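You operate a simulated robot arm through the tools that you are given. There is no shell and no other tool.

The job below is to be done with a simulated two-armed robot. You get a single attempt, and the scene is never put back.

## Task
Open the cold drawer, put the orange cup in the inside of the cold drawer and shut the drawer again. Then put one of the turquoise labels from the top of the sealer table on the top of the store table. Then open the low drawer, fetch the turquoise pad from the inside of the low drawer and set it on the middle tier of the steel shelves, then shut the drawer. Then fetch the lime scoop and set it on the top of the drawer unit. Then open the high drawer. Do these in the order given.
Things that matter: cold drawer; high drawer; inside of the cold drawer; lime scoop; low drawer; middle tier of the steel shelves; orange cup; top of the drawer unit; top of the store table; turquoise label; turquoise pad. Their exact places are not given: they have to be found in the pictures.

Only the result counts: the job must be done as asked and must still hold three seconds after the hand-in. Knocking over, shifting, dropping, spilling or breaking anything else fails it.

## Robot
Two 7-joint arms with two-finger grippers on one trunk, on a base that drives. Base frame: it is fixed to the floor where the robot stands at the start and does not move with it; the origin is under the middle of the robot, x ahead of it, y to its left, z up. Units: m, degrees, N and s.
The left shoulder is at the start at [0.037, 0.16, 1.156], the right one opposite. With the tool pointing down near the work surface each hand reaches from about 0.1 to 0.3 m from the robot's upright axis, wherever it stands, measured 20 degrees to its own side. Places, roughly: cold drawer [0.7, 0, 0.6]; high drawer [0.5, 3.1, 0.7]; inside of the cold drawer [0.7, 0, 0.7]; lime scoop (8x22x7 cm) [0.8, -1.3, 1]; low drawer [0.6, 2.5, 0.2]; middle tier of the steel shelves [0.9, 1.7, 0.9]; orange cup (6x6x5 cm) [0.8, -0.4, 0.9]; top of the drawer unit [0.7, 2.5, 0.3]; top of the store table [0.7, -0.2, 0.9]; turquoise label [0.5, 3.25, 1]; turquoise pad (11x8x6 cm) [0.6, 2.4, 0.2]. Payload 2.45 kg a hand.
The TCP of each hand is the grasp point between the finger pads, 0.026 m short of the fingertips. In the tool frame z runs along the fingers and y along their closing line. Largest opening 0.096 m; the body of the gripper starts 0.069 m behind the TCP.
Orientation is that of the tool frame in the base frame, as a unit quaternion [w, x, y, z]. With the fingers straight down and closing along the base's y, the tool's x points along the base's -x, its y along +y and its z along -z.

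## Interface
- The arms move only by the tool play_rows. It takes "left_steps", "right_steps" or both (then of equal length, played together; a hand with none holds still); each is a list of rows, each a list of 3 entries, a list of its own where there are three numbers: the shift along the tool's x, y, z in m, then the turn, a rotation vector about the tool's x, y, z in rad, then the finger opening in m, from 0 to 0.096. In form: [[[tx, ty, tz], [ax, ay, az], jaw], ...]. A call has 1 to 20 rows; each row is the pose to reach, as a shift and turn from the pose commanded when the call began, along the tool's axes at that moment. Rows are played at 5 a second. More than 0.05 m and 8.6 degrees between two rows, or a gripper value outside its range, and nothing of the call is played. A pose out of reach is approached as far as the arm can. The call stops where the force on the tool passes 40 N (or 10 N more than at its start, if that is more) or the arm is blocked; 0.2 s more then pass. The fingers move at their own pace and stop on an object; they squeeze with about 27 N. The grip force told is the motor's: it shows also when the fingers shut on nothing. Time passes only in rows, and 0.2 s behind the last, so rows that repeat a pose let the fingers close. It gives the time, the measured TCP pose, the force on the tool (base axes), the opening and the grip force at its end, in the units of the frame above (readings bear some noise), with the torque about the TCP (base axes, N m) and any sound that the robot's microphone picked up, and new pictures: "show" is both (left out), scene, wrist or none (wrist: the cameras of the hands that moved).
- Cameras (640 x 400 px; columns grow to the right, rows downward): "scene" is now at [0.0754, -0.0124, 1.6198]; the picture's right is [-0.25, -0.97, 0.00], its down [-0.85, 0.22, -0.49] and it looks along [0.47, -0.12, -0.87] (base axes); focal length 274 px, centre (320, 200). "left" rides on the left gripper at [0.082, -0.003, -0.098] in its tool frame; the picture's right is [0.04, 1.00, 0.00], its down [-0.73, 0.03, -0.68] and it looks along [-0.68, 0.03, 0.73] (tool axes); focal length 256 px, centre (320, 200). "right" rides on the right gripper at [0.082, 0.003, -0.098] in its tool frame; the picture's right is [-0.04, 1.00, 0.00], its down [-0.73, -0.03, -0.68] and it looks along [-0.68, -0.03, 0.73] (tool axes); focal length 256 px, centre (320, 200).
- lift_body(by): slides the trunk up (or, below 0, down) by that many m; the arms and the scene camera ride with it, the base frame stays. It gives what a move gives, with no picture.
- base_move(legs): drives the robot by 1 to 6 legs, each [ahead, left, turn to the left] in m, m and degrees, along the robot's own axes; the way and the turn of a leg run together, so that a leg with both is an arc; at most 1.5 m and 180 degrees a leg. The arms and the cameras ride along, it lands a little off, and it stops where it bumps. It gives what a move gives, and a new picture of the scene camera.
- aim_head(pan, tilt): turns the head with the scene camera to pan (to the left, within 120 degrees either way) and tilt (down, from -29 to 69), counted from straight ahead of the robot. It gives what a move gives, and a new picture of the scene camera.
- measure_at(camera, pixels): for up to 12 pixels [column, row] of the newest picture of that camera ("zoom" is the newest enlarged one), the place [x, y, z] in the base frame of the surface seen there, good to about 0.002 m, but the place of the scene camera against the robot may be out by one fixed shift of up to 0.018 m in any direction. It takes no simulated time.
- close_up(camera, box): a new picture of the part [left, top, right, bottom] of that camera's present view, enlarged. It takes no simulated time.
- sign_off(): hands the job in; it is judged then, once.

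Leave the grippers open and the arms clear of the work at the hand-in unless told otherwise.

The tools are called after "Call:" as a command line: name --argument value ..., lists and objects as JSON in quotes. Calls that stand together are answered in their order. play_rows: Moves the arms, as the interface text tells. Its arguments: {"type":"object","properties":{"left_steps":{"type":"array","items":{"type":"array"}},"right_steps":{"type":"array","items":{"type":"array"}},"show":{"type":"string","enum":["both","scene","wrist","none"]}},"required":[]} The other tools are called the same way: lift_body (by) slides the trunk up or down; base_move (legs) drives the base; aim_head (pan, tilt) turns the head that bears the scene camera; measure_at (camera, pixels) gives the place of the surface under pixels of a picture; close_up (camera, box) takes an enlarged picture of a part of a camera's view; sign_off () hands the job in.

At the start:

```text
time: 0.0
left_position: [0.5486, 0.1427, 1.1383]
left_tool_rot: [0.0, 0.0, 1.0, 0.0]
left_ft_force: [0.2, -0.2, 0.0]
left_torque: [0.05, -0.01, -0.05]
left_finger_gap: 0.096
left_gripper_force: 0.0
right_position: [0.3825, -0.2423, 1.1876]
right_tool_rot: [-0.001, -0.001, 1.0, 0.0]
right_ft_force: [0.3, -0.3, 0.1]
right_torque: [-0.04, -0.02, -0.02]
right_finger_gap: 0.0957
right_gripper_force: 0.1
trunk travel left (down, up): [-0.325, 0.242]
robot x, y, heading: [0.0003, 0.0005, -0.2]
head pan, tilt: [-14.5, 60.6]
```

scene: 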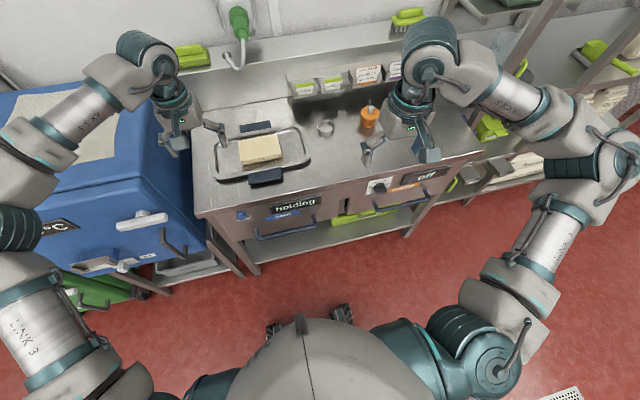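
right: 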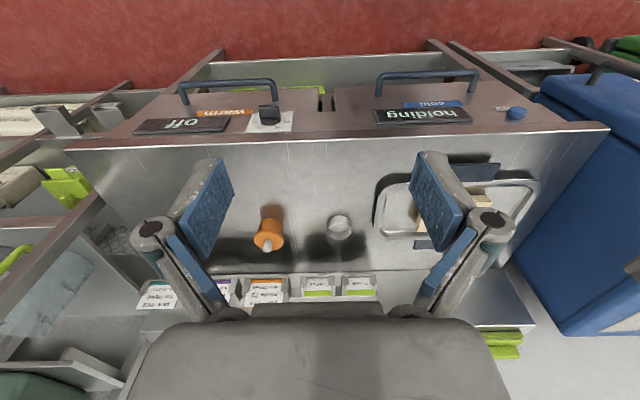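
left: 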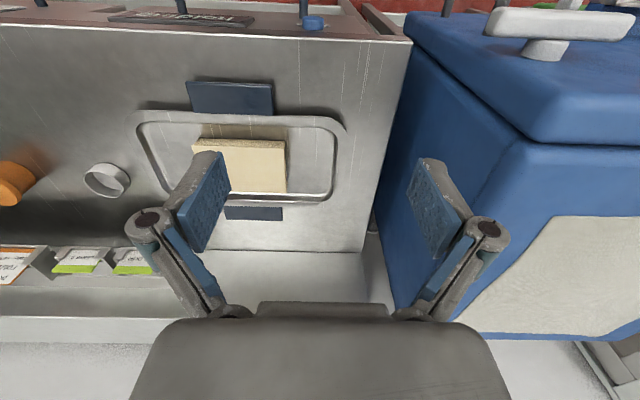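

I see the store table ahead with two drawers ("holding/cold" on the left, "warm/off" on the right), and the orange cup near scene pixel (369,117). First I take enlarged views and measure some points.

Call:
close_up --camera "scene" --box '[180, 60, 500, 260]'

Call:
measure_at --camera "scene" --pixels '[[369, 117], [370, 104], [285, 232], [255, 238], [315, 226], [240, 205], [440, 165], [300, 120], [330, 126], [393, 206]]'

Call:
measure_at --camera "right" --pixels '[[268, 240], [268, 225], [430, 75], [382, 80], [475, 75], [380, 95], [465, 95], [400, 130], [228, 83], [340, 225]]'

```text
2.00 times, centred on (340, 160) of scene
```

zoom: 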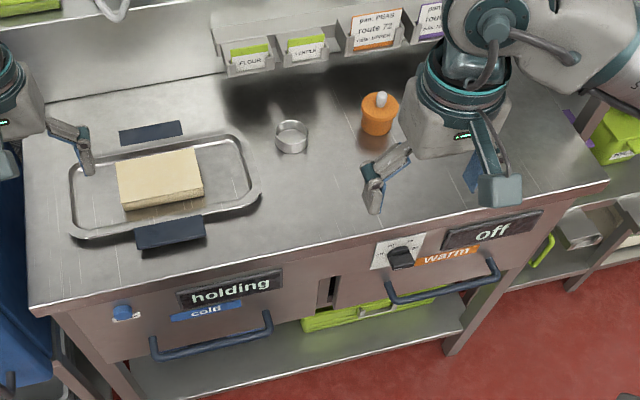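

```text
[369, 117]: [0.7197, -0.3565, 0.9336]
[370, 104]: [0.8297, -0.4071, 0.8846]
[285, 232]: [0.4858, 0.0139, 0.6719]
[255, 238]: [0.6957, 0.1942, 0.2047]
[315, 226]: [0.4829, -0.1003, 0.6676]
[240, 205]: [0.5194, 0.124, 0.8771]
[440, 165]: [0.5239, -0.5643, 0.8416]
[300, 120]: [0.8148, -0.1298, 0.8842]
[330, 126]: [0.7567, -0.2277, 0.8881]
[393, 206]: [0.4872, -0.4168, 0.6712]
```

```text
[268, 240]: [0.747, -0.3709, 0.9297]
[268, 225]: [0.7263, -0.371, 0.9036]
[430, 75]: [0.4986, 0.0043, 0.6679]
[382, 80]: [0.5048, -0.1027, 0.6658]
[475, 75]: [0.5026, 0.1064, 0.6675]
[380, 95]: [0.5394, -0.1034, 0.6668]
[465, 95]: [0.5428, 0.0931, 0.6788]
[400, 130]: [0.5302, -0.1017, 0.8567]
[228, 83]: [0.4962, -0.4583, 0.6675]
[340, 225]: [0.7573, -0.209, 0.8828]
```

The cold drawer's bar handle runs along y from about -0.10 to 0.10 at x≈0.50, z≈0.667, and the orange cup stands at about (0.745,-0.37). Next I look around with the head to learn the layout, left first.

Call:
aim_head --pan 60 --tilt 25

Call:
aim_head --pan 100 --tilt 30

Call:
aim_head --pan -50 --tilt 30

Call:
aim_head --pan 0 --tilt 35

```text
time: 1.5
left_position: [0.5432, 0.1437, 1.1413]
left_tool_rot: [0.001, 0.001, 1.0, 0.0]
left_ft_force: [-0.5, -0.4, -0.2]
left_torque: [-0.03, -0.02, 0.0]
left_finger_gap: 0.0961
left_gripper_force: 0.0
right_position: [0.3784, -0.2429, 1.1887]
right_tool_rot: [0.002, 0.0, 1.0, 0.0]
right_ft_force: [-0.3, 0.0, -0.4]
right_torque: [-0.02, -0.02, -0.03]
right_finger_gap: 0.0961
right_gripper_force: 0.1
trunk travel left (down, up): [-0.325, 0.242]
robot x, y, heading: [-0.0036, 0.0, 0.0]
head pan, tilt: [60.0, 25.0]
```

scene: 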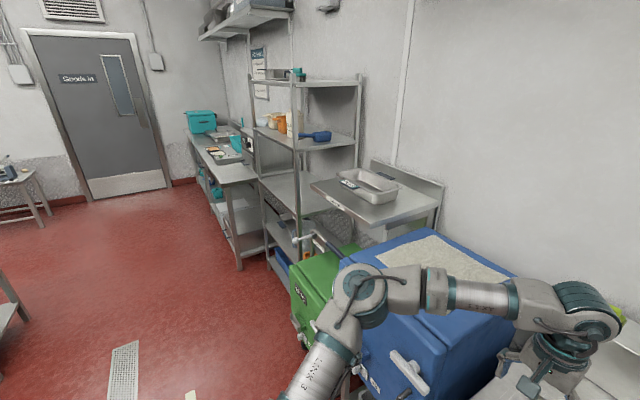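

```text
time: 2.5
left_position: [0.5442, 0.1428, 1.1412]
left_tool_rot: [0.0, 0.0, 1.0, 0.0]
left_ft_force: [-0.3, 0.0, -0.6]
left_torque: [-0.01, 0.0, -0.01]
left_finger_gap: 0.0961
left_gripper_force: 0.0
right_position: [0.3795, -0.2409, 1.1894]
right_tool_rot: [0.002, 0.0, 1.0, 0.0]
right_ft_force: [-1.1, 0.3, 0.6]
right_torque: [-0.02, -0.05, 0.01]
right_finger_gap: 0.0962
right_gripper_force: 0.1
trunk travel left (down, up): [-0.325, 0.242]
robot x, y, heading: [-0.0002, -0.001, 0.0]
head pan, tilt: [100.0, 30.0]
```

scene: 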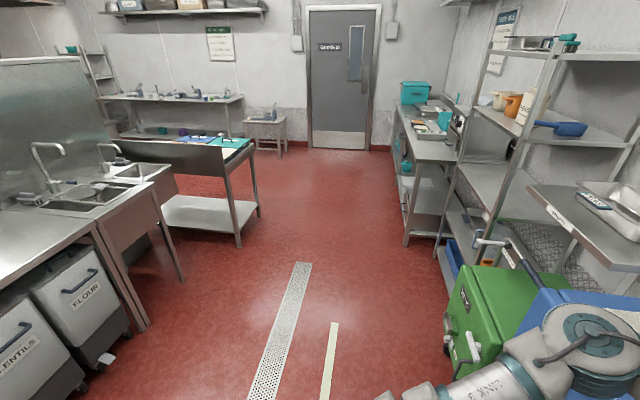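

```text
time: 4.9
left_position: [0.5441, 0.1441, 1.1403]
left_tool_rot: [0.001, 0.001, 1.0, 0.0]
left_ft_force: [-1.0, -0.5, 0.3]
left_torque: [0.01, 0.01, -0.02]
left_finger_gap: 0.096
left_gripper_force: 0.0
right_position: [0.3791, -0.2416, 1.1884]
right_tool_rot: [0.001, 0.0, 1.0, 0.001]
right_ft_force: [0.2, -0.9, 0.1]
right_torque: [0.01, 0.01, -0.02]
right_finger_gap: 0.0959
right_gripper_force: 0.0
trunk travel left (down, up): [-0.325, 0.242]
robot x, y, heading: [0.0006, -0.0023, -0.1]
head pan, tilt: [-50.0, 30.0]
```

scene: 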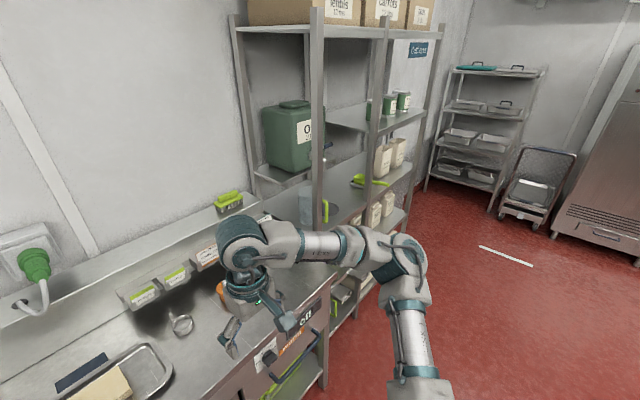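

```text
time: 6.1
left_position: [0.5434, 0.1436, 1.1408]
left_tool_rot: [0.002, 0.0, 1.0, 0.0]
left_ft_force: [-0.2, -0.2, 0.1]
left_torque: [0.02, 0.06, 0.01]
left_finger_gap: 0.0958
left_gripper_force: 0.1
right_position: [0.3795, -0.2428, 1.1891]
right_tool_rot: [0.001, 0.0, 1.0, 0.0]
right_ft_force: [0.6, -0.1, 0.3]
right_torque: [0.02, 0.01, 0.0]
right_finger_gap: 0.0962
right_gripper_force: 0.1
trunk travel left (down, up): [-0.325, 0.242]
robot x, y, heading: [0.0009, 0.004, -0.1]
head pan, tilt: [0.0, 35.0]
```

scene: 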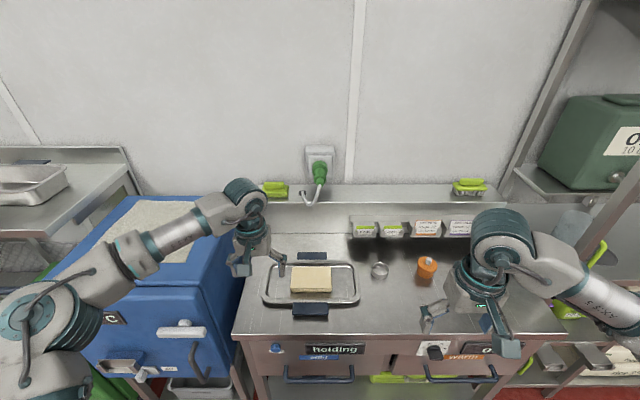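

The store table is straight ahead; the shelves and sealer table lie to the left, and the rack with the scoop to the right. I look steeply down to see the handle and the robot's own footprint.

Call:
aim_head --pan 0 --tilt 62

Call:
close_up --camera "left" --box '[0, 0, 420, 262]'

Call:
close_up --camera "right" --box '[120, 50, 600, 350]'

```text
time: 7.0
left_position: [0.5449, 0.1432, 1.1406]
left_tool_rot: [0.002, 0.0, 1.0, 0.0]
left_ft_force: [0.3, -1.6, -0.2]
left_torque: [0.02, 0.01, 0.0]
left_finger_gap: 0.0961
left_gripper_force: 0.2
right_position: [0.3793, -0.2424, 1.1883]
right_tool_rot: [0.001, 0.0, 1.0, 0.0]
right_ft_force: [0.5, 0.1, 0.2]
right_torque: [-0.02, 0.03, 0.01]
right_finger_gap: 0.0962
right_gripper_force: 0.1
trunk travel left (down, up): [-0.325, 0.242]
robot x, y, heading: [-0.0021, 0.0006, 0.1]
head pan, tilt: [0.0, 62.0]
```

scene: 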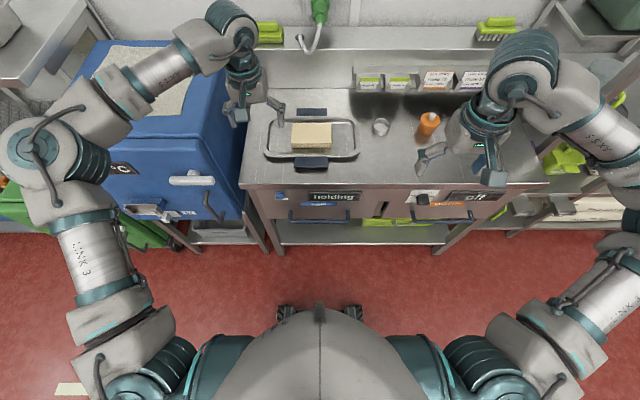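

```text
1.52 times, centred on (210, 131) of left
```

zoom: 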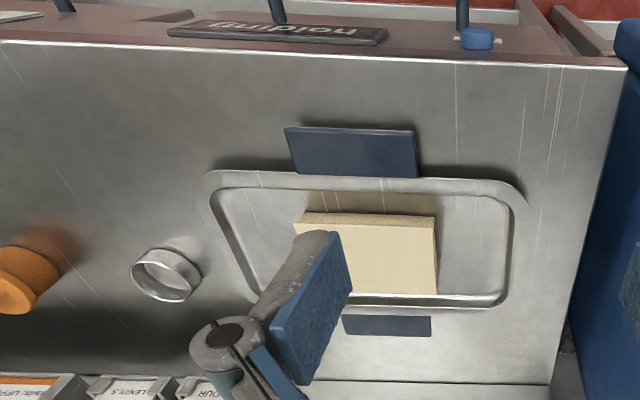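

```text
1.33 times, centred on (360, 200) of right
```

zoom: 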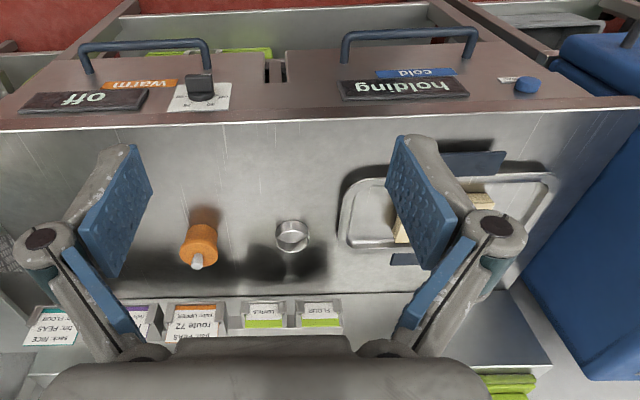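

I measure the robot's wheels, the table edges, the blue box and the handle to plan the base position.

Call:
measure_at --camera "scene" --pixels '[[285, 312], [352, 312], [320, 222], [290, 218], [350, 218], [320, 206], [320, 197], [320, 186], [220, 215], [245, 185], [230, 150], [100, 60]]'

Call:
measure_at --camera "right" --pixels '[[429, 72], [429, 78], [430, 90], [384, 88], [473, 88], [420, 100], [515, 113], [530, 120], [330, 90], [350, 95], [270, 110]]'

Call:
close_up --camera "scene" --box '[220, 160, 420, 285]'

```text
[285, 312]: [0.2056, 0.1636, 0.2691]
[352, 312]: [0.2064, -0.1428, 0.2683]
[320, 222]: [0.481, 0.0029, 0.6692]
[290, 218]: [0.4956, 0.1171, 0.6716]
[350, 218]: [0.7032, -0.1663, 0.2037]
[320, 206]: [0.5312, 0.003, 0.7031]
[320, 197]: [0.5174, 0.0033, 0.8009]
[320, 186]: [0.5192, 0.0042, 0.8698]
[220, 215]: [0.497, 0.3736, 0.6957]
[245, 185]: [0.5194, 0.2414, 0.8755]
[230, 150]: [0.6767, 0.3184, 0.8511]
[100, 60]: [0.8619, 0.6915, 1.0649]
```

```text
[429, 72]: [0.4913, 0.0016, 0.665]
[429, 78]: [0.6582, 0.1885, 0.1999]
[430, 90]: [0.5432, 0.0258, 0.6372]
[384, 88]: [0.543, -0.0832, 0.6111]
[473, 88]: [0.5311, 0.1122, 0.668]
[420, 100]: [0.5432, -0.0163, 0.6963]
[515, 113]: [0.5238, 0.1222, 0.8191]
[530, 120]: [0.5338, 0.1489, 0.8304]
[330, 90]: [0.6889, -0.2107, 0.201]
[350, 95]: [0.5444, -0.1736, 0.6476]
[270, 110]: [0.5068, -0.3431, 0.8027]
```

```text
3.20 times, centred on (320, 222) of scene
```

zoom: 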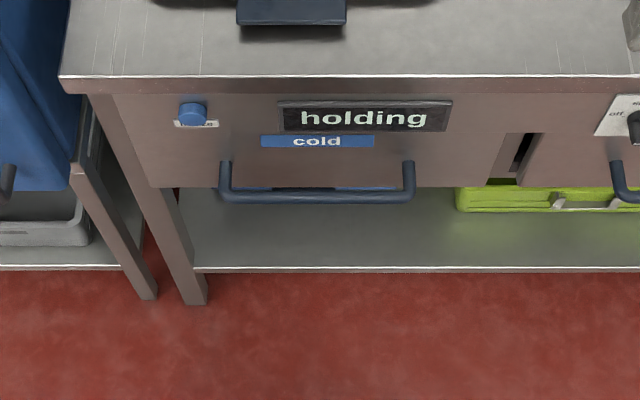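

The cold handle bar lies at about x 0.49–0.50, z≈0.66, with the drawer front at x≈0.543. I back the base 0.15 m off to make room for pulling.

Call:
base_move --legs '[[-0.15, 0, 0]]'

```text
time: 8.3
left_position: [0.3985, 0.1432, 1.14]
left_tool_rot: [0.0, 0.0, 1.0, 0.001]
left_ft_force: [0.4, -0.6, 0.3]
left_torque: [0.01, -0.03, 0.02]
left_finger_gap: 0.0961
left_gripper_force: 0.0
right_position: [0.2336, -0.243, 1.188]
right_tool_rot: [0.0, 0.0, 1.0, 0.0]
right_ft_force: [-0.2, 0.0, -0.1]
right_torque: [-0.01, 0.01, -0.05]
right_finger_gap: 0.096
right_gripper_force: 0.0
trunk travel left (down, up): [-0.325, 0.242]
robot x, y, heading: [-0.1482, 0.0008, 0.1]
head pan, tilt: [0.0, 62.0]
```

scene: 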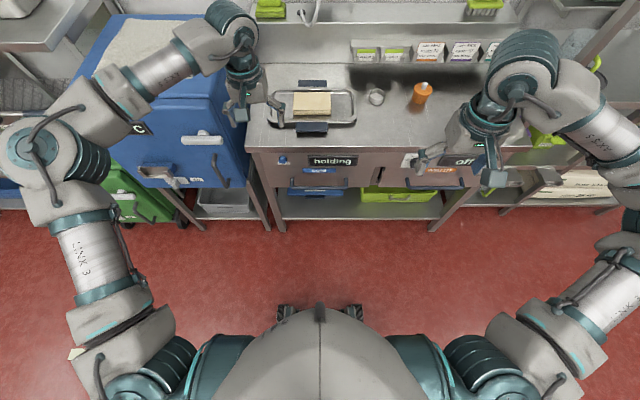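

The left hand is now clear of the table at x≈0.40. I turn it to point forward (tool z along +x, closing along z), 15 rows in place.

Call:
play_rows --left_steps '[[[0, 0, 0], [-0.081, -0.081, 0.081], 0.096], [[0, 0, 0], [-0.161, -0.161, 0.161], 0.096], [[0, 0, 0], [-0.242, -0.242, 0.242], 0.096], [[0, 0, 0], [-0.322, -0.322, 0.322], 0.096], [[0, 0, 0], [-0.403, -0.403, 0.403], 0.096], [[0, 0, 0], [-0.484, -0.484, 0.484], 0.096], [[0, 0, 0], [-0.564, -0.564, 0.564], 0.096], [[0, 0, 0], [-0.645, -0.645, 0.645], 0.096], [[0, 0, 0], [-0.725, -0.725, 0.725], 0.096], [[0, 0, 0], [-0.806, -0.806, 0.806], 0.096], [[0, 0, 0], [-0.887, -0.887, 0.887], 0.096], [[0, 0, 0], [-0.967, -0.967, 0.967], 0.096], [[0, 0, 0], [-1.048, -1.048, 1.048], 0.096], [[0, 0, 0], [-1.128, -1.128, 1.128], 0.096], [[0, 0, 0], [-1.209, -1.209, 1.209], 0.096]]'

```text
time: 11.5
left_position: [0.3869, 0.1253, 1.1534]
left_tool_rot: [0.499, 0.498, 0.499, 0.503]
left_ft_force: [-1.0, 0.2, -0.5]
left_torque: [0.01, 0.0, 0.0]
left_finger_gap: 0.096
left_gripper_force: 0.0
left hand out of reach, approached as far as the arm can: row 15
right_position: [0.227, -0.246, 1.1915]
right_tool_rot: [0.004, 0.001, 1.0, 0.002]
right_ft_force: [-0.2, -0.5, 0.0]
right_torque: [-0.01, 0.01, 0.0]
right_finger_gap: 0.0959
right_gripper_force: 0.0
trunk travel left (down, up): [-0.325, 0.242]
robot x, y, heading: [-0.1452, -0.002, 0.3]
head pan, tilt: [0.0, 62.0]
```

scene: 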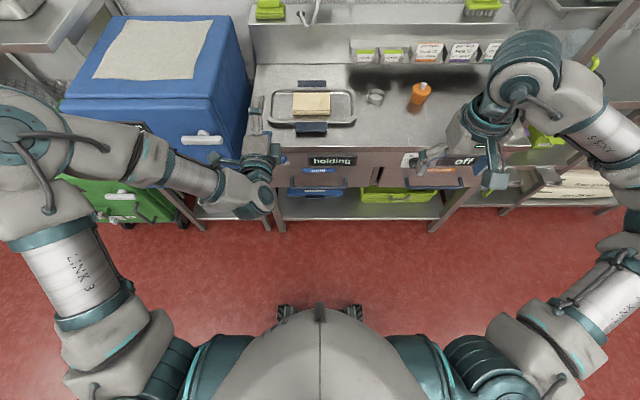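
left: 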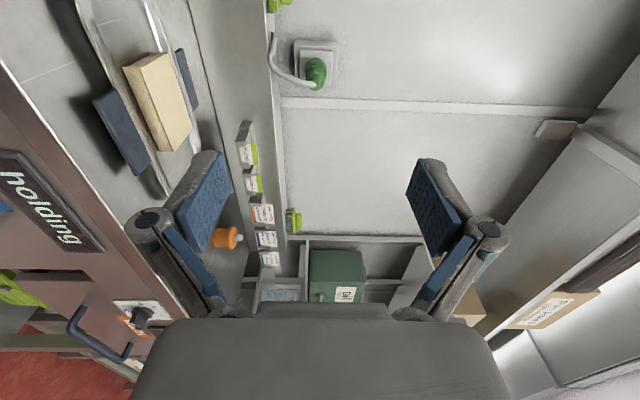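

The orientation is right. Now I lower the left hand in front of the table to about z 0.80, moving to y≈0.03, and look again.

Call:
play_rows --left_steps '[[[-0.013, -0.047, 0], [0, 0, 0], 0.096], [[-0.026, -0.094, 0], [0, 0, 0], 0.096], [[-0.04, -0.14, 0], [0, 0, 0], 0.096], [[-0.053, -0.187, 0], [0, 0, 0], 0.096], [[-0.066, -0.234, 0], [0, 0, 0], 0.096], [[-0.079, -0.28, 0], [0, 0, 0], 0.096], [[-0.092, -0.327, 0], [0, 0, 0], 0.096]]'

```text
time: 13.1
left_position: [0.3765, -0.02, 0.8871]
left_tool_rot: [0.49, 0.497, 0.509, 0.503]
left_ft_force: [0.0, -1.0, 1.3]
left_torque: [-0.02, -0.02, 0.0]
left_finger_gap: 0.0959
left_gripper_force: 0.1
left hand out of reach, approached as far as the arm can: row 1, 2, 3, 4, 5, 6, 7
right_position: [0.2289, -0.2427, 1.1907]
right_tool_rot: [0.003, 0.0, 1.0, 0.001]
right_ft_force: [-0.4, 0.0, 0.1]
right_torque: [-0.02, 0.0, 0.01]
right_finger_gap: 0.0958
right_gripper_force: 0.1
trunk travel left (down, up): [-0.325, 0.242]
robot x, y, heading: [-0.1472, -0.0018, 0.1]
head pan, tilt: [0.0, 62.0]
```

scene: 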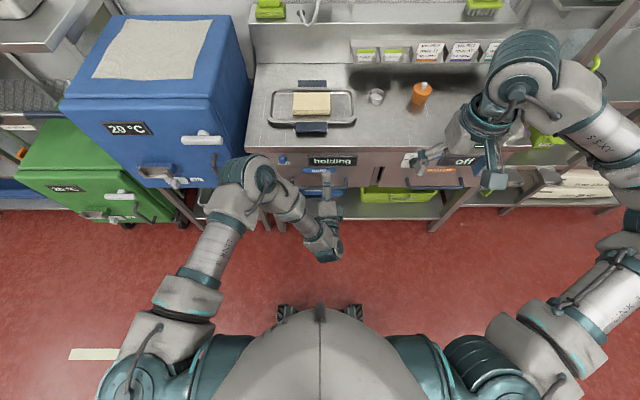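
left: 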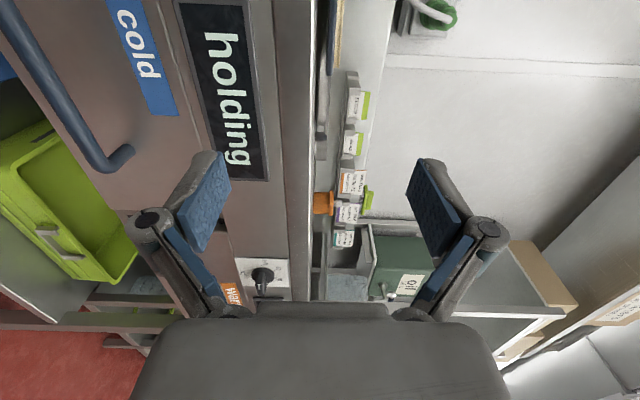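

The left arm is folded close to its limits here. I check where the elbow is before lowering the trunk.

Call:
measure_at --camera "scene" --pixels '[[255, 172], [262, 160], [230, 190], [325, 245], [210, 240], [326, 190]]'

Call:
measure_at --camera "left" --pixels '[[60, 110], [100, 165], [40, 70], [115, 160], [150, 180]]'

```text
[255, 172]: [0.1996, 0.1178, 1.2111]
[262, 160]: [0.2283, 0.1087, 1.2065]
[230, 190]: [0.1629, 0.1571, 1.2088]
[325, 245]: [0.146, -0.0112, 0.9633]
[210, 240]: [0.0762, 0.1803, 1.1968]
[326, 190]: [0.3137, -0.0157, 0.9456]
```

```text
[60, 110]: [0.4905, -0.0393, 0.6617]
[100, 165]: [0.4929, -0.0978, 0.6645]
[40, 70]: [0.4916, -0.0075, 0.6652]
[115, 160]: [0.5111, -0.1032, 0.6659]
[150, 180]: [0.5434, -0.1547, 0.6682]
```

The elbow is at z≈1.2, x≈0.2, well clear of the table. The left camera gives the bar's surface at x≈0.491, z≈0.663. I lower the trunk 0.2 m.

Call:
lift_body --by -0.2

```text
time: 15.3
left_position: [0.3733, -0.0198, 0.6924]
left_tool_rot: [0.501, 0.499, 0.498, 0.502]
left_ft_force: [-0.1, -0.7, -0.1]
left_torque: [0.0, 0.02, -0.04]
left_finger_gap: 0.096
left_gripper_force: 0.2
right_position: [0.2273, -0.2419, 0.9906]
right_tool_rot: [0.004, -0.001, 1.0, 0.0]
right_ft_force: [0.5, -0.5, 0.6]
right_torque: [0.02, -0.04, 0.0]
right_finger_gap: 0.0957
right_gripper_force: 0.0
trunk travel left (down, up): [-0.125, 0.442]
robot x, y, heading: [-0.1423, -0.0009, 0.2]
head pan, tilt: [0.0, 62.0]
```

The hand is at (0.373,-0.020,0.692). I now try small moves: down 0.03 and forward 0.04, and check how it responds.

Call:
play_rows --left_steps '[[[0, -0.015, 0.02], [0, 0, 0], 0.096], [[0, -0.03, 0.04], [0, 0, 0], 0.096]]' --show "wrist"

```text
time: 15.9
left_position: [0.4098, -0.034, 0.6778]
left_tool_rot: [0.498, 0.498, 0.501, 0.502]
left_ft_force: [-0.2, 0.2, -0.9]
left_torque: [0.01, 0.0, 0.0]
left_finger_gap: 0.0961
left_gripper_force: 0.1
left hand out of reach, approached as far as the arm can: row 1, 2
right_position: [0.229, -0.2424, 0.9901]
right_tool_rot: [0.003, 0.0, 1.0, 0.001]
right_ft_force: [-0.4, -0.5, -0.5]
right_torque: [0.0, 0.01, 0.04]
right_finger_gap: 0.0959
right_gripper_force: 0.1
trunk travel left (down, up): [-0.125, 0.442]
robot x, y, heading: [-0.1462, 0.0007, -0.2]
head pan, tilt: [0.0, 62.0]
```

left: 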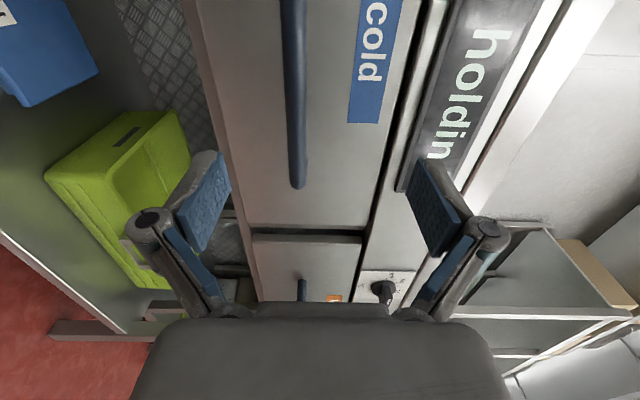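

The hand follows, though near a limit. The bar lies within the finger span (z 0.662 against my 0.678). I go on forward and slightly down.

Call:
play_rows --left_steps '[[[0, -0.01, 0.02], [0, 0, 0], 0.096], [[0, -0.02, 0.04], [0, 0, 0], 0.096]]' --show "wrist"

```text
time: 16.5
left_position: [0.441, -0.0466, 0.6761]
left_tool_rot: [0.497, 0.498, 0.503, 0.502]
left_ft_force: [1.0, 0.0, -0.8]
left_torque: [-0.02, 0.01, 0.02]
left_finger_gap: 0.0958
left_gripper_force: 0.0
left hand out of reach, approached as far as the arm can: row 1, 2
right_position: [0.2282, -0.2436, 0.991]
right_tool_rot: [0.002, 0.0, 1.0, -0.001]
right_ft_force: [0.7, 0.0, 0.8]
right_torque: [0.03, -0.01, 0.04]
right_finger_gap: 0.0959
right_gripper_force: 0.1
trunk travel left (down, up): [-0.125, 0.442]
robot x, y, heading: [-0.1419, 0.0006, 0.2]
head pan, tilt: [0.0, 62.0]
```

left: 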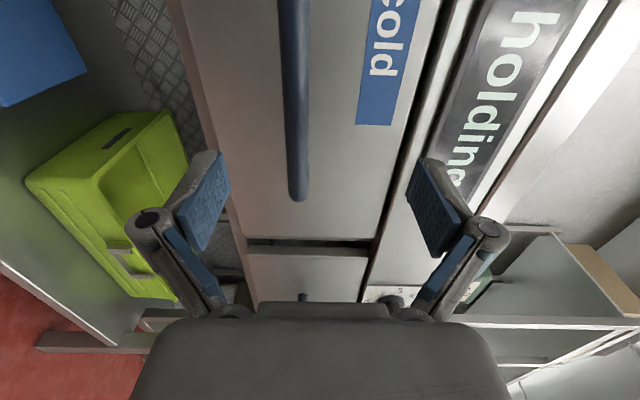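

It drifts toward -y. I check whether it can be moved toward +y before going further.

Call:
play_rows --left_steps '[[[0.02, 0, -0.02], [0, 0, 0], 0.096], [[0.05, 0, -0.04], [0, 0, 0], 0.096], [[0.08, -0.02, -0.04], [0, 0, 0], 0.096]]' --show "scene"

```text
time: 17.3
left_position: [0.395, -0.0136, 0.6936]
left_tool_rot: [0.499, 0.497, 0.501, 0.502]
left_ft_force: [-0.6, 1.1, 0.3]
left_torque: [0.0, 0.01, 0.02]
left_finger_gap: 0.0958
left_gripper_force: 0.2
left hand out of reach, approached as far as the arm can: row 1, 2, 3
right_position: [0.2279, -0.2419, 0.9901]
right_tool_rot: [0.002, 0.0, 1.0, 0.0]
right_ft_force: [0.2, 0.4, -1.5]
right_torque: [-0.02, 0.01, 0.0]
right_finger_gap: 0.0961
right_gripper_force: 0.0
trunk travel left (down, up): [-0.125, 0.442]
robot x, y, heading: [-0.1445, -0.0001, 0.2]
head pan, tilt: [0.0, 62.0]
```

scene: 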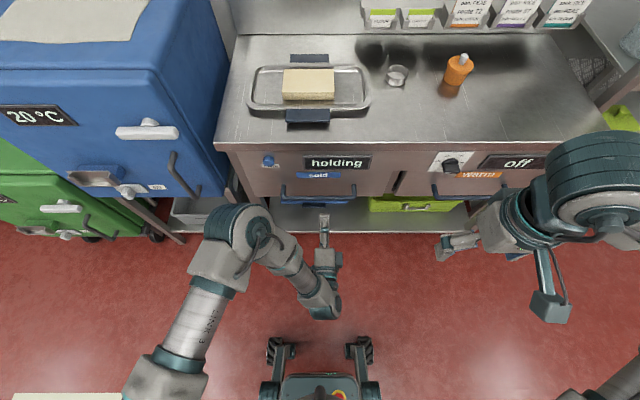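

The arm is at a joint limit with this roll. I roll the hand by -90° about its own axis (camera below), then see whether reach improves.

Call:
play_rows --left_steps '[[[0, 0, 0], [0, 0, -0.143], 0.096], [[0, 0, 0], [0, 0, -0.286], 0.096], [[0, 0, 0], [0, 0, -0.428], 0.096], [[0, 0, 0], [0, 0, -0.571], 0.096], [[0, 0, 0], [0, 0, -0.714], 0.096], [[0, 0, 0], [0, 0, -0.857], 0.096], [[0, 0, 0], [0, 0, -1.0], 0.096], [[0, 0, 0], [0, 0, -1.142], 0.096], [[0, 0, 0], [0, 0, -1.285], 0.096], [[0, 0, 0], [0, 0, -1.428], 0.096], [[0, 0, 0], [0, 0, -1.571], 0.096]]' --show "scene"

```text
time: 19.7
left_position: [0.3936, -0.0151, 0.6926]
left_tool_rot: [0.708, -0.002, 0.706, 0.001]
left_ft_force: [0.1, 0.0, -0.5]
left_torque: [0.05, -0.04, -0.02]
left_finger_gap: 0.0958
left_gripper_force: 0.1
right_position: [0.2284, -0.2413, 0.9905]
right_tool_rot: [0.002, 0.0, 1.0, 0.0]
right_ft_force: [-0.1, 0.6, -0.4]
right_torque: [0.0, -0.04, 0.02]
right_finger_gap: 0.0959
right_gripper_force: 0.2
trunk travel left (down, up): [-0.125, 0.442]
robot x, y, heading: [-0.1468, 0.0018, 0.0]
head pan, tilt: [0.0, 62.0]
```

scene: 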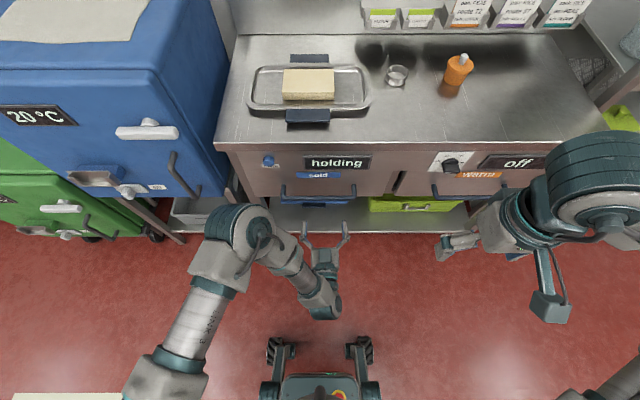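

No reach complaint now. I continue another -90° so the fingers close vertically again with the camera on the right side.

Call:
play_rows --left_steps '[[[0, 0, 0], [0, 0, -0.143], 0.096], [[0, 0, 0], [0, 0, -0.286], 0.096], [[0, 0, 0], [0, 0, -0.428], 0.096], [[0, 0, 0], [0, 0, -0.571], 0.096], [[0, 0, 0], [0, 0, -0.714], 0.096], [[0, 0, 0], [0, 0, -0.857], 0.096], [[0, 0, 0], [0, 0, -1.0], 0.096], [[0, 0, 0], [0, 0, -1.142], 0.096], [[0, 0, 0], [0, 0, -1.285], 0.096], [[0, 0, 0], [0, 0, -1.428], 0.096], [[0, 0, 0], [0, 0, -1.571], 0.096]]' --show "both"

```text
time: 22.1
left_position: [0.3945, -0.0137, 0.693]
left_tool_rot: [0.501, -0.501, 0.498, -0.499]
left_ft_force: [0.5, 0.5, -0.1]
left_torque: [0.0, 0.02, 0.03]
left_finger_gap: 0.0961
left_gripper_force: 0.0
right_position: [0.2287, -0.2423, 0.9904]
right_tool_rot: [0.003, 0.0, 1.0, -0.001]
right_ft_force: [0.3, -0.4, 0.1]
right_torque: [0.0, -0.01, -0.02]
right_finger_gap: 0.0961
right_gripper_force: 0.1
trunk travel left (down, up): [-0.125, 0.442]
robot x, y, heading: [-0.1478, 0.0011, -0.2]
head pan, tilt: [0.0, 62.0]
```

scene: 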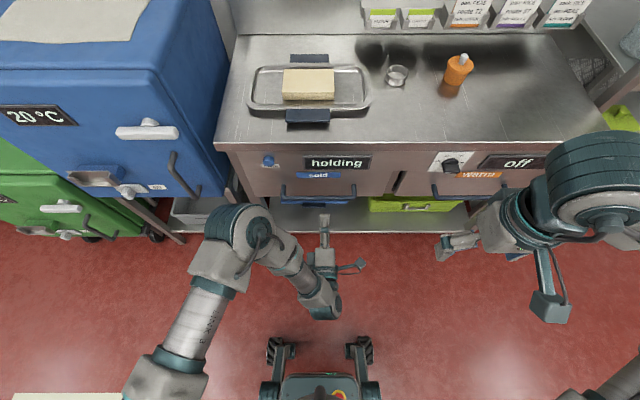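
left: 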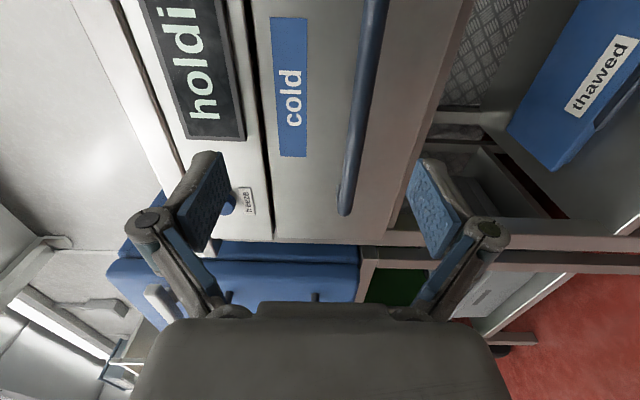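

This roll works freely. I measure the bar again in the new left picture before closing on it.

Call:
measure_at --camera "left" --pixels '[[365, 100], [355, 150], [346, 200], [372, 50], [358, 120], [373, 120]]'

Call:
close_up --camera "left" --box '[150, 0, 470, 200]'

```text
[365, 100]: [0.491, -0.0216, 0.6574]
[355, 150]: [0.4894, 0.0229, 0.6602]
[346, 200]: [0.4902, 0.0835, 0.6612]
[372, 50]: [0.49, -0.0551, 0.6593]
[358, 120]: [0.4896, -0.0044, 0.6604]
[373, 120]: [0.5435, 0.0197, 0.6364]
```

```text
2.00 times, centred on (310, 100) of left
```

zoom: 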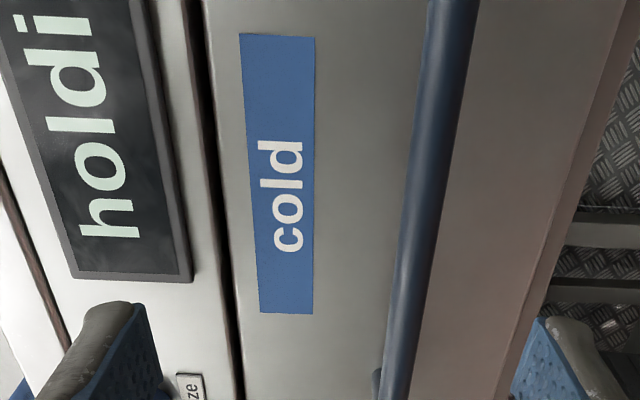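

The bar's axis is at about x 0.496, z 0.660. I move forward so the bar is between the pads.

Call:
play_rows --left_steps '[[[-0.005, 0.016, 0.02], [0, 0, 0], 0.096], [[-0.01, 0.033, 0.05], [0, 0, 0], 0.096], [[-0.014, 0.033, 0.08], [0, 0, 0], 0.096], [[-0.014, 0.033, 0.1], [0, 0, 0], 0.096]]' --show "wrist"

```text
time: 23.1
left_position: [0.4846, -0.033, 0.6936]
left_tool_rot: [-0.503, 0.509, -0.497, 0.491]
left_ft_force: [0.5, 1.1, 0.3]
left_torque: [0.02, 0.0, -0.03]
left_finger_gap: 0.0959
left_gripper_force: 0.0
left hand out of reach, approached as far as the arm can: row 1, 2, 3, 4
right_position: [0.2288, -0.2417, 0.9902]
right_tool_rot: [0.002, 0.0, 1.0, 0.0]
right_ft_force: [1.1, 0.3, 0.3]
right_torque: [0.02, -0.05, -0.05]
right_finger_gap: 0.0961
right_gripper_force: 0.1
trunk travel left (down, up): [-0.125, 0.442]
robot x, y, heading: [-0.1479, 0.0017, -0.0]
head pan, tilt: [0.0, 62.0]
```

left: 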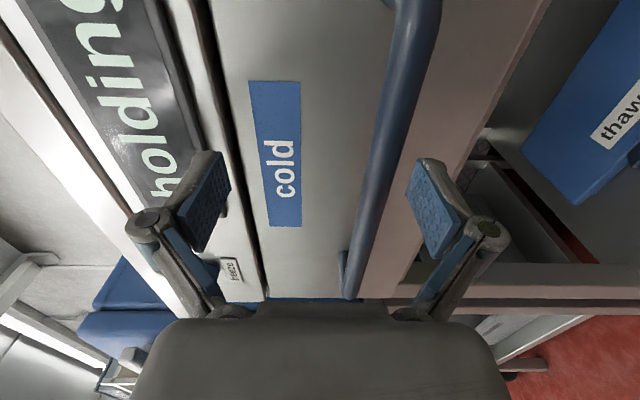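

The hand's height is limited by the arm, not the trunk, and the bar is already inside the open fingers (z 0.645–0.741). I lower the trunk 0.033 m to centre it.

Call:
lift_body --by -0.033

Call:
play_rows --left_steps '[[[0, 0, 0.005], [0, 0, 0], 0.096]]' --show "wrist"

```text
time: 23.9
left_position: [0.4774, -0.0343, 0.6253]
left_tool_rot: [-0.487, 0.524, -0.513, 0.475]
left_ft_force: [0.1, 0.0, 0.2]
left_torque: [-0.03, 0.03, 0.0]
left_finger_gap: 0.0958
left_gripper_force: 0.0
right_position: [0.2254, -0.242, 0.959]
right_tool_rot: [0.004, 0.001, 1.0, 0.001]
right_ft_force: [-0.8, 0.8, 0.7]
right_torque: [0.04, -0.03, 0.01]
right_finger_gap: 0.0961
right_gripper_force: 0.1
trunk travel left (down, up): [-0.092, 0.475]
robot x, y, heading: [-0.1477, 0.0003, -0.1]
head pan, tilt: [0.0, 62.0]
```

```text
time: 24.3
left_position: [0.483, -0.0328, 0.6238]
left_tool_rot: [-0.486, 0.525, -0.513, 0.474]
left_ft_force: [0.5, -1.1, 0.0]
left_torque: [0.0, 0.02, -0.02]
left_finger_gap: 0.096
left_gripper_force: 0.1
right_position: [0.2284, -0.2414, 0.9581]
right_tool_rot: [0.003, 0.0, 1.0, 0.0]
right_ft_force: [-0.5, -0.1, -0.5]
right_torque: [-0.02, -0.01, 0.01]
right_finger_gap: 0.0961
right_gripper_force: 0.0
trunk travel left (down, up): [-0.092, 0.475]
robot x, y, heading: [-0.1453, -0.0011, 0.1]
head pan, tilt: [0.0, 62.0]
```

left: 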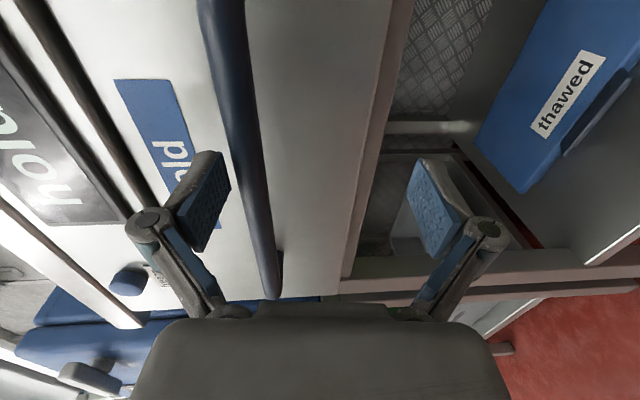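

The hand dropped to z 0.624 (it reached the earlier commanded pose); the bar is still between the fingers, close to the upper one. I raise the hand 0.036 to centre it.

Call:
play_rows --left_steps '[[[0, -0.018, 0.0], [0, 0, 0], 0.096], [[0, -0.034, 0.004], [0, 0, 0], 0.096]]' --show "wrist"

```text
time: 24.9
left_position: [0.4887, -0.0333, 0.6589]
left_tool_rot: [-0.487, 0.523, -0.515, 0.474]
left_ft_force: [-0.7, 0.1, 0.6]
left_torque: [0.02, -0.01, -0.02]
left_finger_gap: 0.0959
left_gripper_force: 0.0
right_position: [0.2277, -0.2424, 0.9569]
right_tool_rot: [0.002, 0.001, 1.0, 0.0]
right_ft_force: [0.2, -0.8, 0.2]
right_torque: [0.02, -0.02, -0.03]
right_finger_gap: 0.0959
right_gripper_force: 0.1
trunk travel left (down, up): [-0.092, 0.475]
robot x, y, heading: [-0.1484, 0.0004, -0.1]
head pan, tilt: [0.0, 62.0]
```

left: 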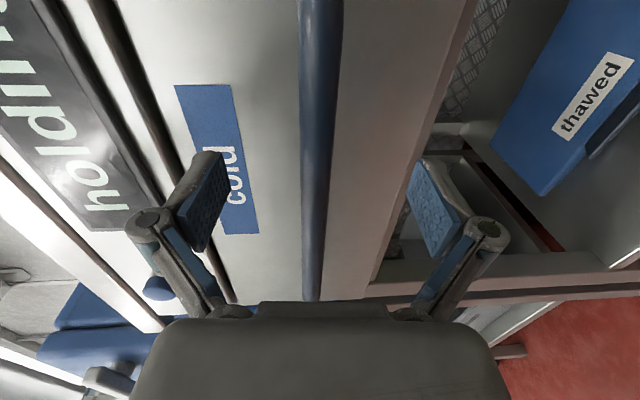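

The bar is centred between the fingers. I advance 7 mm and close the fingers.

Call:
play_rows --left_steps '[[[0, 0, 0.007], [0, 0, 0], 0.096], [[0, 0, 0.007], [0, 0, 0], 0.0], [[0, 0, 0.007], [0, 0, 0], 0.0], [[0, 0, 0.007], [0, 0, 0], 0.0]]' --show "wrist"

```text
time: 25.9
left_position: [0.4963, -0.0338, 0.6604]
left_tool_rot: [-0.488, 0.523, -0.512, 0.475]
left_ft_force: [1.5, -0.9, 13.2]
left_torque: [0.03, -0.01, 0.16]
left_finger_gap: 0.0146
left_gripper_force: 40.3
right_position: [0.2274, -0.2417, 0.9578]
right_tool_rot: [0.004, 0.0, 1.0, 0.001]
right_ft_force: [-0.1, 0.5, 1.1]
right_torque: [-0.01, 0.03, 0.01]
right_finger_gap: 0.0961
right_gripper_force: 0.0
trunk travel left (down, up): [-0.092, 0.475]
robot x, y, heading: [-0.1451, -0.0002, 0.1]
head pan, tilt: [0.0, 62.0]
```

left: 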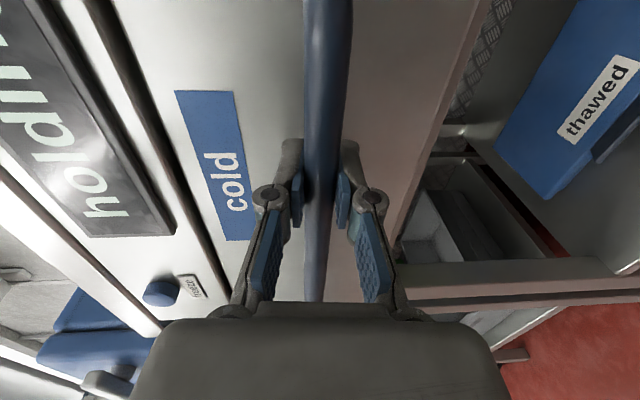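

Gripped (gap 14.6 mm, the bar). Now I pull straight back along -x, 0.06 m first.

Call:
play_rows --left_steps '[[[0, 0.001, -0.01], [0, 0, 0], 0.0], [[0, 0.0015, -0.02], [0, 0, 0], 0.0], [[-0.001, 0.003, -0.04], [0, 0, 0], 0.0], [[-0.0015, 0.0047, -0.06], [0, 0, 0], 0.0]]' --show "both"

```text
time: 26.9
left_position: [0.4346, -0.0343, 0.6605]
left_tool_rot: [-0.487, 0.523, -0.512, 0.476]
left_ft_force: [-2.3, -1.7, 27.7]
left_torque: [0.17, 0.08, 0.55]
left_finger_gap: 0.0145
left_gripper_force: 40.9
right_position: [0.2261, -0.2426, 0.9578]
right_tool_rot: [0.004, 0.0, 1.0, 0.001]
right_ft_force: [-0.2, 0.4, -0.3]
right_torque: [0.02, 0.01, -0.01]
right_finger_gap: 0.0959
right_gripper_force: 0.0
trunk travel left (down, up): [-0.092, 0.475]
robot x, y, heading: [-0.1448, -0.0009, 0.1]
head pan, tilt: [0.0, 62.0]
```

scene: 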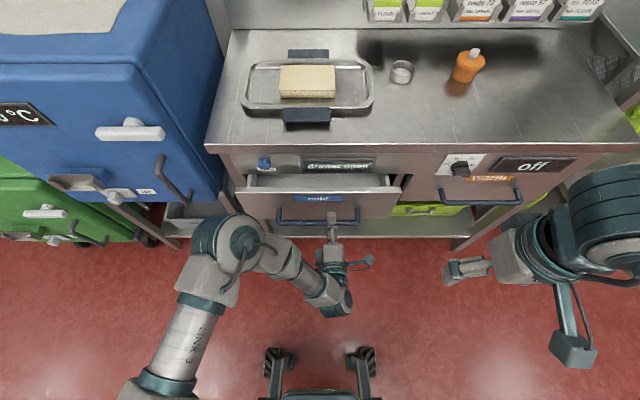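
left: 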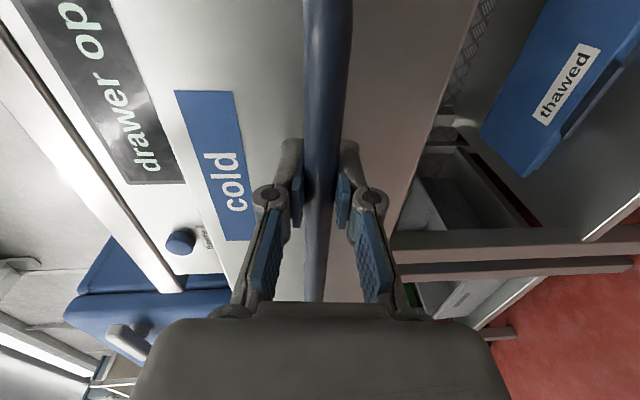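

The drawer slides and the sign now says "drawer open". The vertical force is 28 N, so I ease the hand up a few mm and keep pulling 0.16 m more.

Call:
play_rows --left_steps '[[[0, -0.004, 0], [0, 0, 0], 0.0], [[-0.0005, -0.0025, -0.02], [0, 0, 0], 0.0], [[-0.001, -0.001, -0.04], [0, 0, 0], 0.0], [[-0.0015, 0.0005, -0.06], [0, 0, 0], 0.0], [[-0.002, 0.002, -0.08], [0, 0, 0], 0.0], [[-0.0025, 0.0038, -0.1], [0, 0, 0], 0.0], [[-0.003, 0.0054, -0.12], [0, 0, 0], 0.0], [[-0.0035, 0.007, -0.14], [0, 0, 0], 0.0], [[-0.004, 0.0085, -0.16], [0, 0, 0], 0.0]]' --show "both"

```text
time: 28.8
left_position: [0.3249, -0.0322, 0.6607]
left_tool_rot: [-0.475, 0.529, -0.524, 0.469]
left_ft_force: [1.1, -16.8, -47.2]
left_torque: [0.04, 0.13, 0.92]
left_finger_gap: 0.0146
left_gripper_force: 40.6
left hand out of reach, approached as far as the arm can: row 7, 8, 9
right_position: [0.225, -0.2415, 0.9583]
right_tool_rot: [0.005, 0.0, 1.0, -0.001]
right_ft_force: [0.2, 0.5, -0.5]
right_torque: [0.0, -0.04, 0.0]
right_finger_gap: 0.096
right_gripper_force: 0.0
trunk travel left (down, up): [-0.092, 0.475]
robot x, y, heading: [-0.1466, -0.0005, -0.2]
head pan, tilt: [0.0, 62.0]
stopped in row 9 (left hand): the force on the tool passed its limit at 48 N (the readings are from after the stop); the commanded pose is now the measured one
```

scene: 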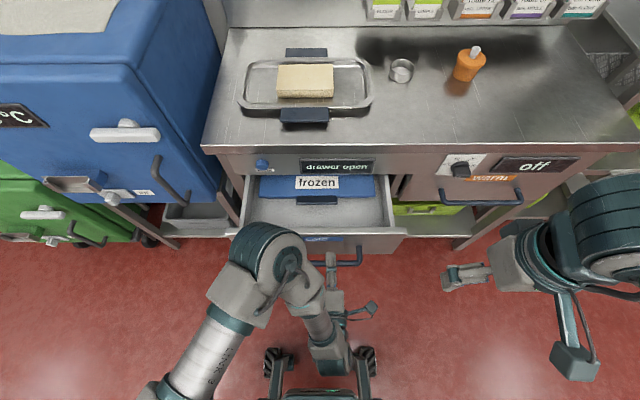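
left: 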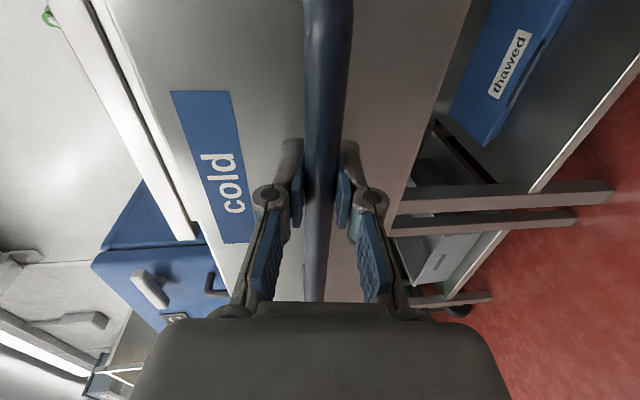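

The drawer is 0.17 m open; a blue "frozen" box sits at the back of it. The arm is at its folding limit, so I back the base 0.08 m while still holding the handle to open it further.

Call:
base_move --legs '[[-0.08, 0, 0]]'

```text
time: 29.7
left_position: [0.2662, -0.0301, 0.6599]
left_tool_rot: [-0.465, 0.532, -0.53, 0.468]
left_ft_force: [-4.7, -15.8, -61.5]
left_torque: [0.54, 0.29, 0.88]
left_finger_gap: 0.0151
left_gripper_force: 41.1
right_position: [0.1628, -0.2343, 0.9668]
right_tool_rot: [0.014, 0.0, 1.0, -0.006]
right_ft_force: [-0.8, -0.2, -0.4]
right_torque: [-0.03, -0.05, 0.03]
right_finger_gap: 0.0959
right_gripper_force: 0.1
trunk travel left (down, up): [-0.092, 0.475]
robot x, y, heading: [-0.1922, 0.0018, -0.3]
head pan, tilt: [0.0, 62.0]
stopped in leg 1: the force on the tool passed its limit at 64 N (the readings are from after the stop); the commanded pose is now the measured one
```

scene: 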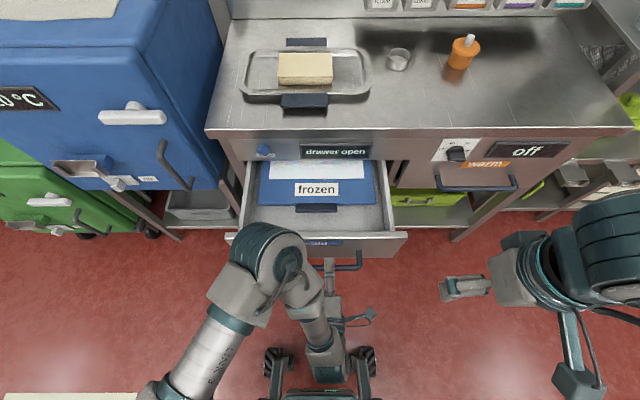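

The drawer is now 0.23 m open (handle at x≈0.266). The hand is strained vertically, so I open the fingers to release the bar.

Call:
play_rows --left_steps '[[[0, 0, 0], [0, 0, 0], 0.05], [[0, 0, 0], [0, 0, 0], 0.08], [[0, 0, 0], [0, 0, 0], 0.096]]' --show "both"

Call:
measure_at --camera "scene" --pixels '[[255, 240], [390, 240], [250, 205], [385, 205], [316, 206], [280, 215], [360, 215], [380, 225], [300, 195], [290, 170], [265, 225]]'

```text
time: 30.5
left_position: [0.2697, -0.0302, 0.668]
left_tool_rot: [-0.473, 0.529, -0.521, 0.475]
left_ft_force: [0.0, 0.2, -0.2]
left_torque: [-0.02, -0.02, 0.03]
left_finger_gap: 0.0961
left_gripper_force: 0.1
right_position: [0.1633, -0.2349, 0.9676]
right_tool_rot: [0.013, 0.001, 1.0, -0.004]
right_ft_force: [1.1, -1.0, 0.0]
right_torque: [0.03, 0.0, 0.02]
right_finger_gap: 0.096
right_gripper_force: 0.0
trunk travel left (down, up): [-0.092, 0.475]
robot x, y, heading: [-0.1897, -0.0029, -0.1]
head pan, tilt: [0.0, 62.0]
```

scene: 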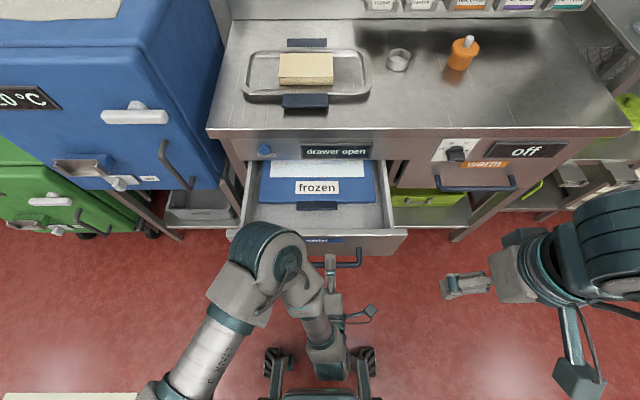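
left: 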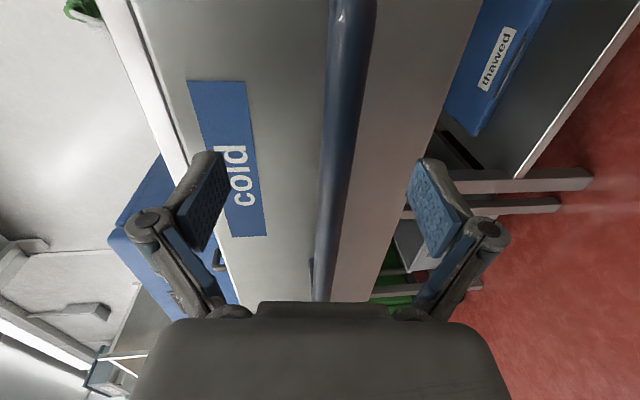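

```text
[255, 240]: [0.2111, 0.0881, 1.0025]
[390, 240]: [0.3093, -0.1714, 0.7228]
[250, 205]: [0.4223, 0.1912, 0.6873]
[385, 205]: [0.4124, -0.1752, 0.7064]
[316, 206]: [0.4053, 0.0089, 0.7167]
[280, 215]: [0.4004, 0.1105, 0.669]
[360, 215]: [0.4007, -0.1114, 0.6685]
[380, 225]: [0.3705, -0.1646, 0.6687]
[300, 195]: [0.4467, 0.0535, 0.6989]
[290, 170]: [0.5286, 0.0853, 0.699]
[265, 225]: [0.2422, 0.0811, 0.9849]
```

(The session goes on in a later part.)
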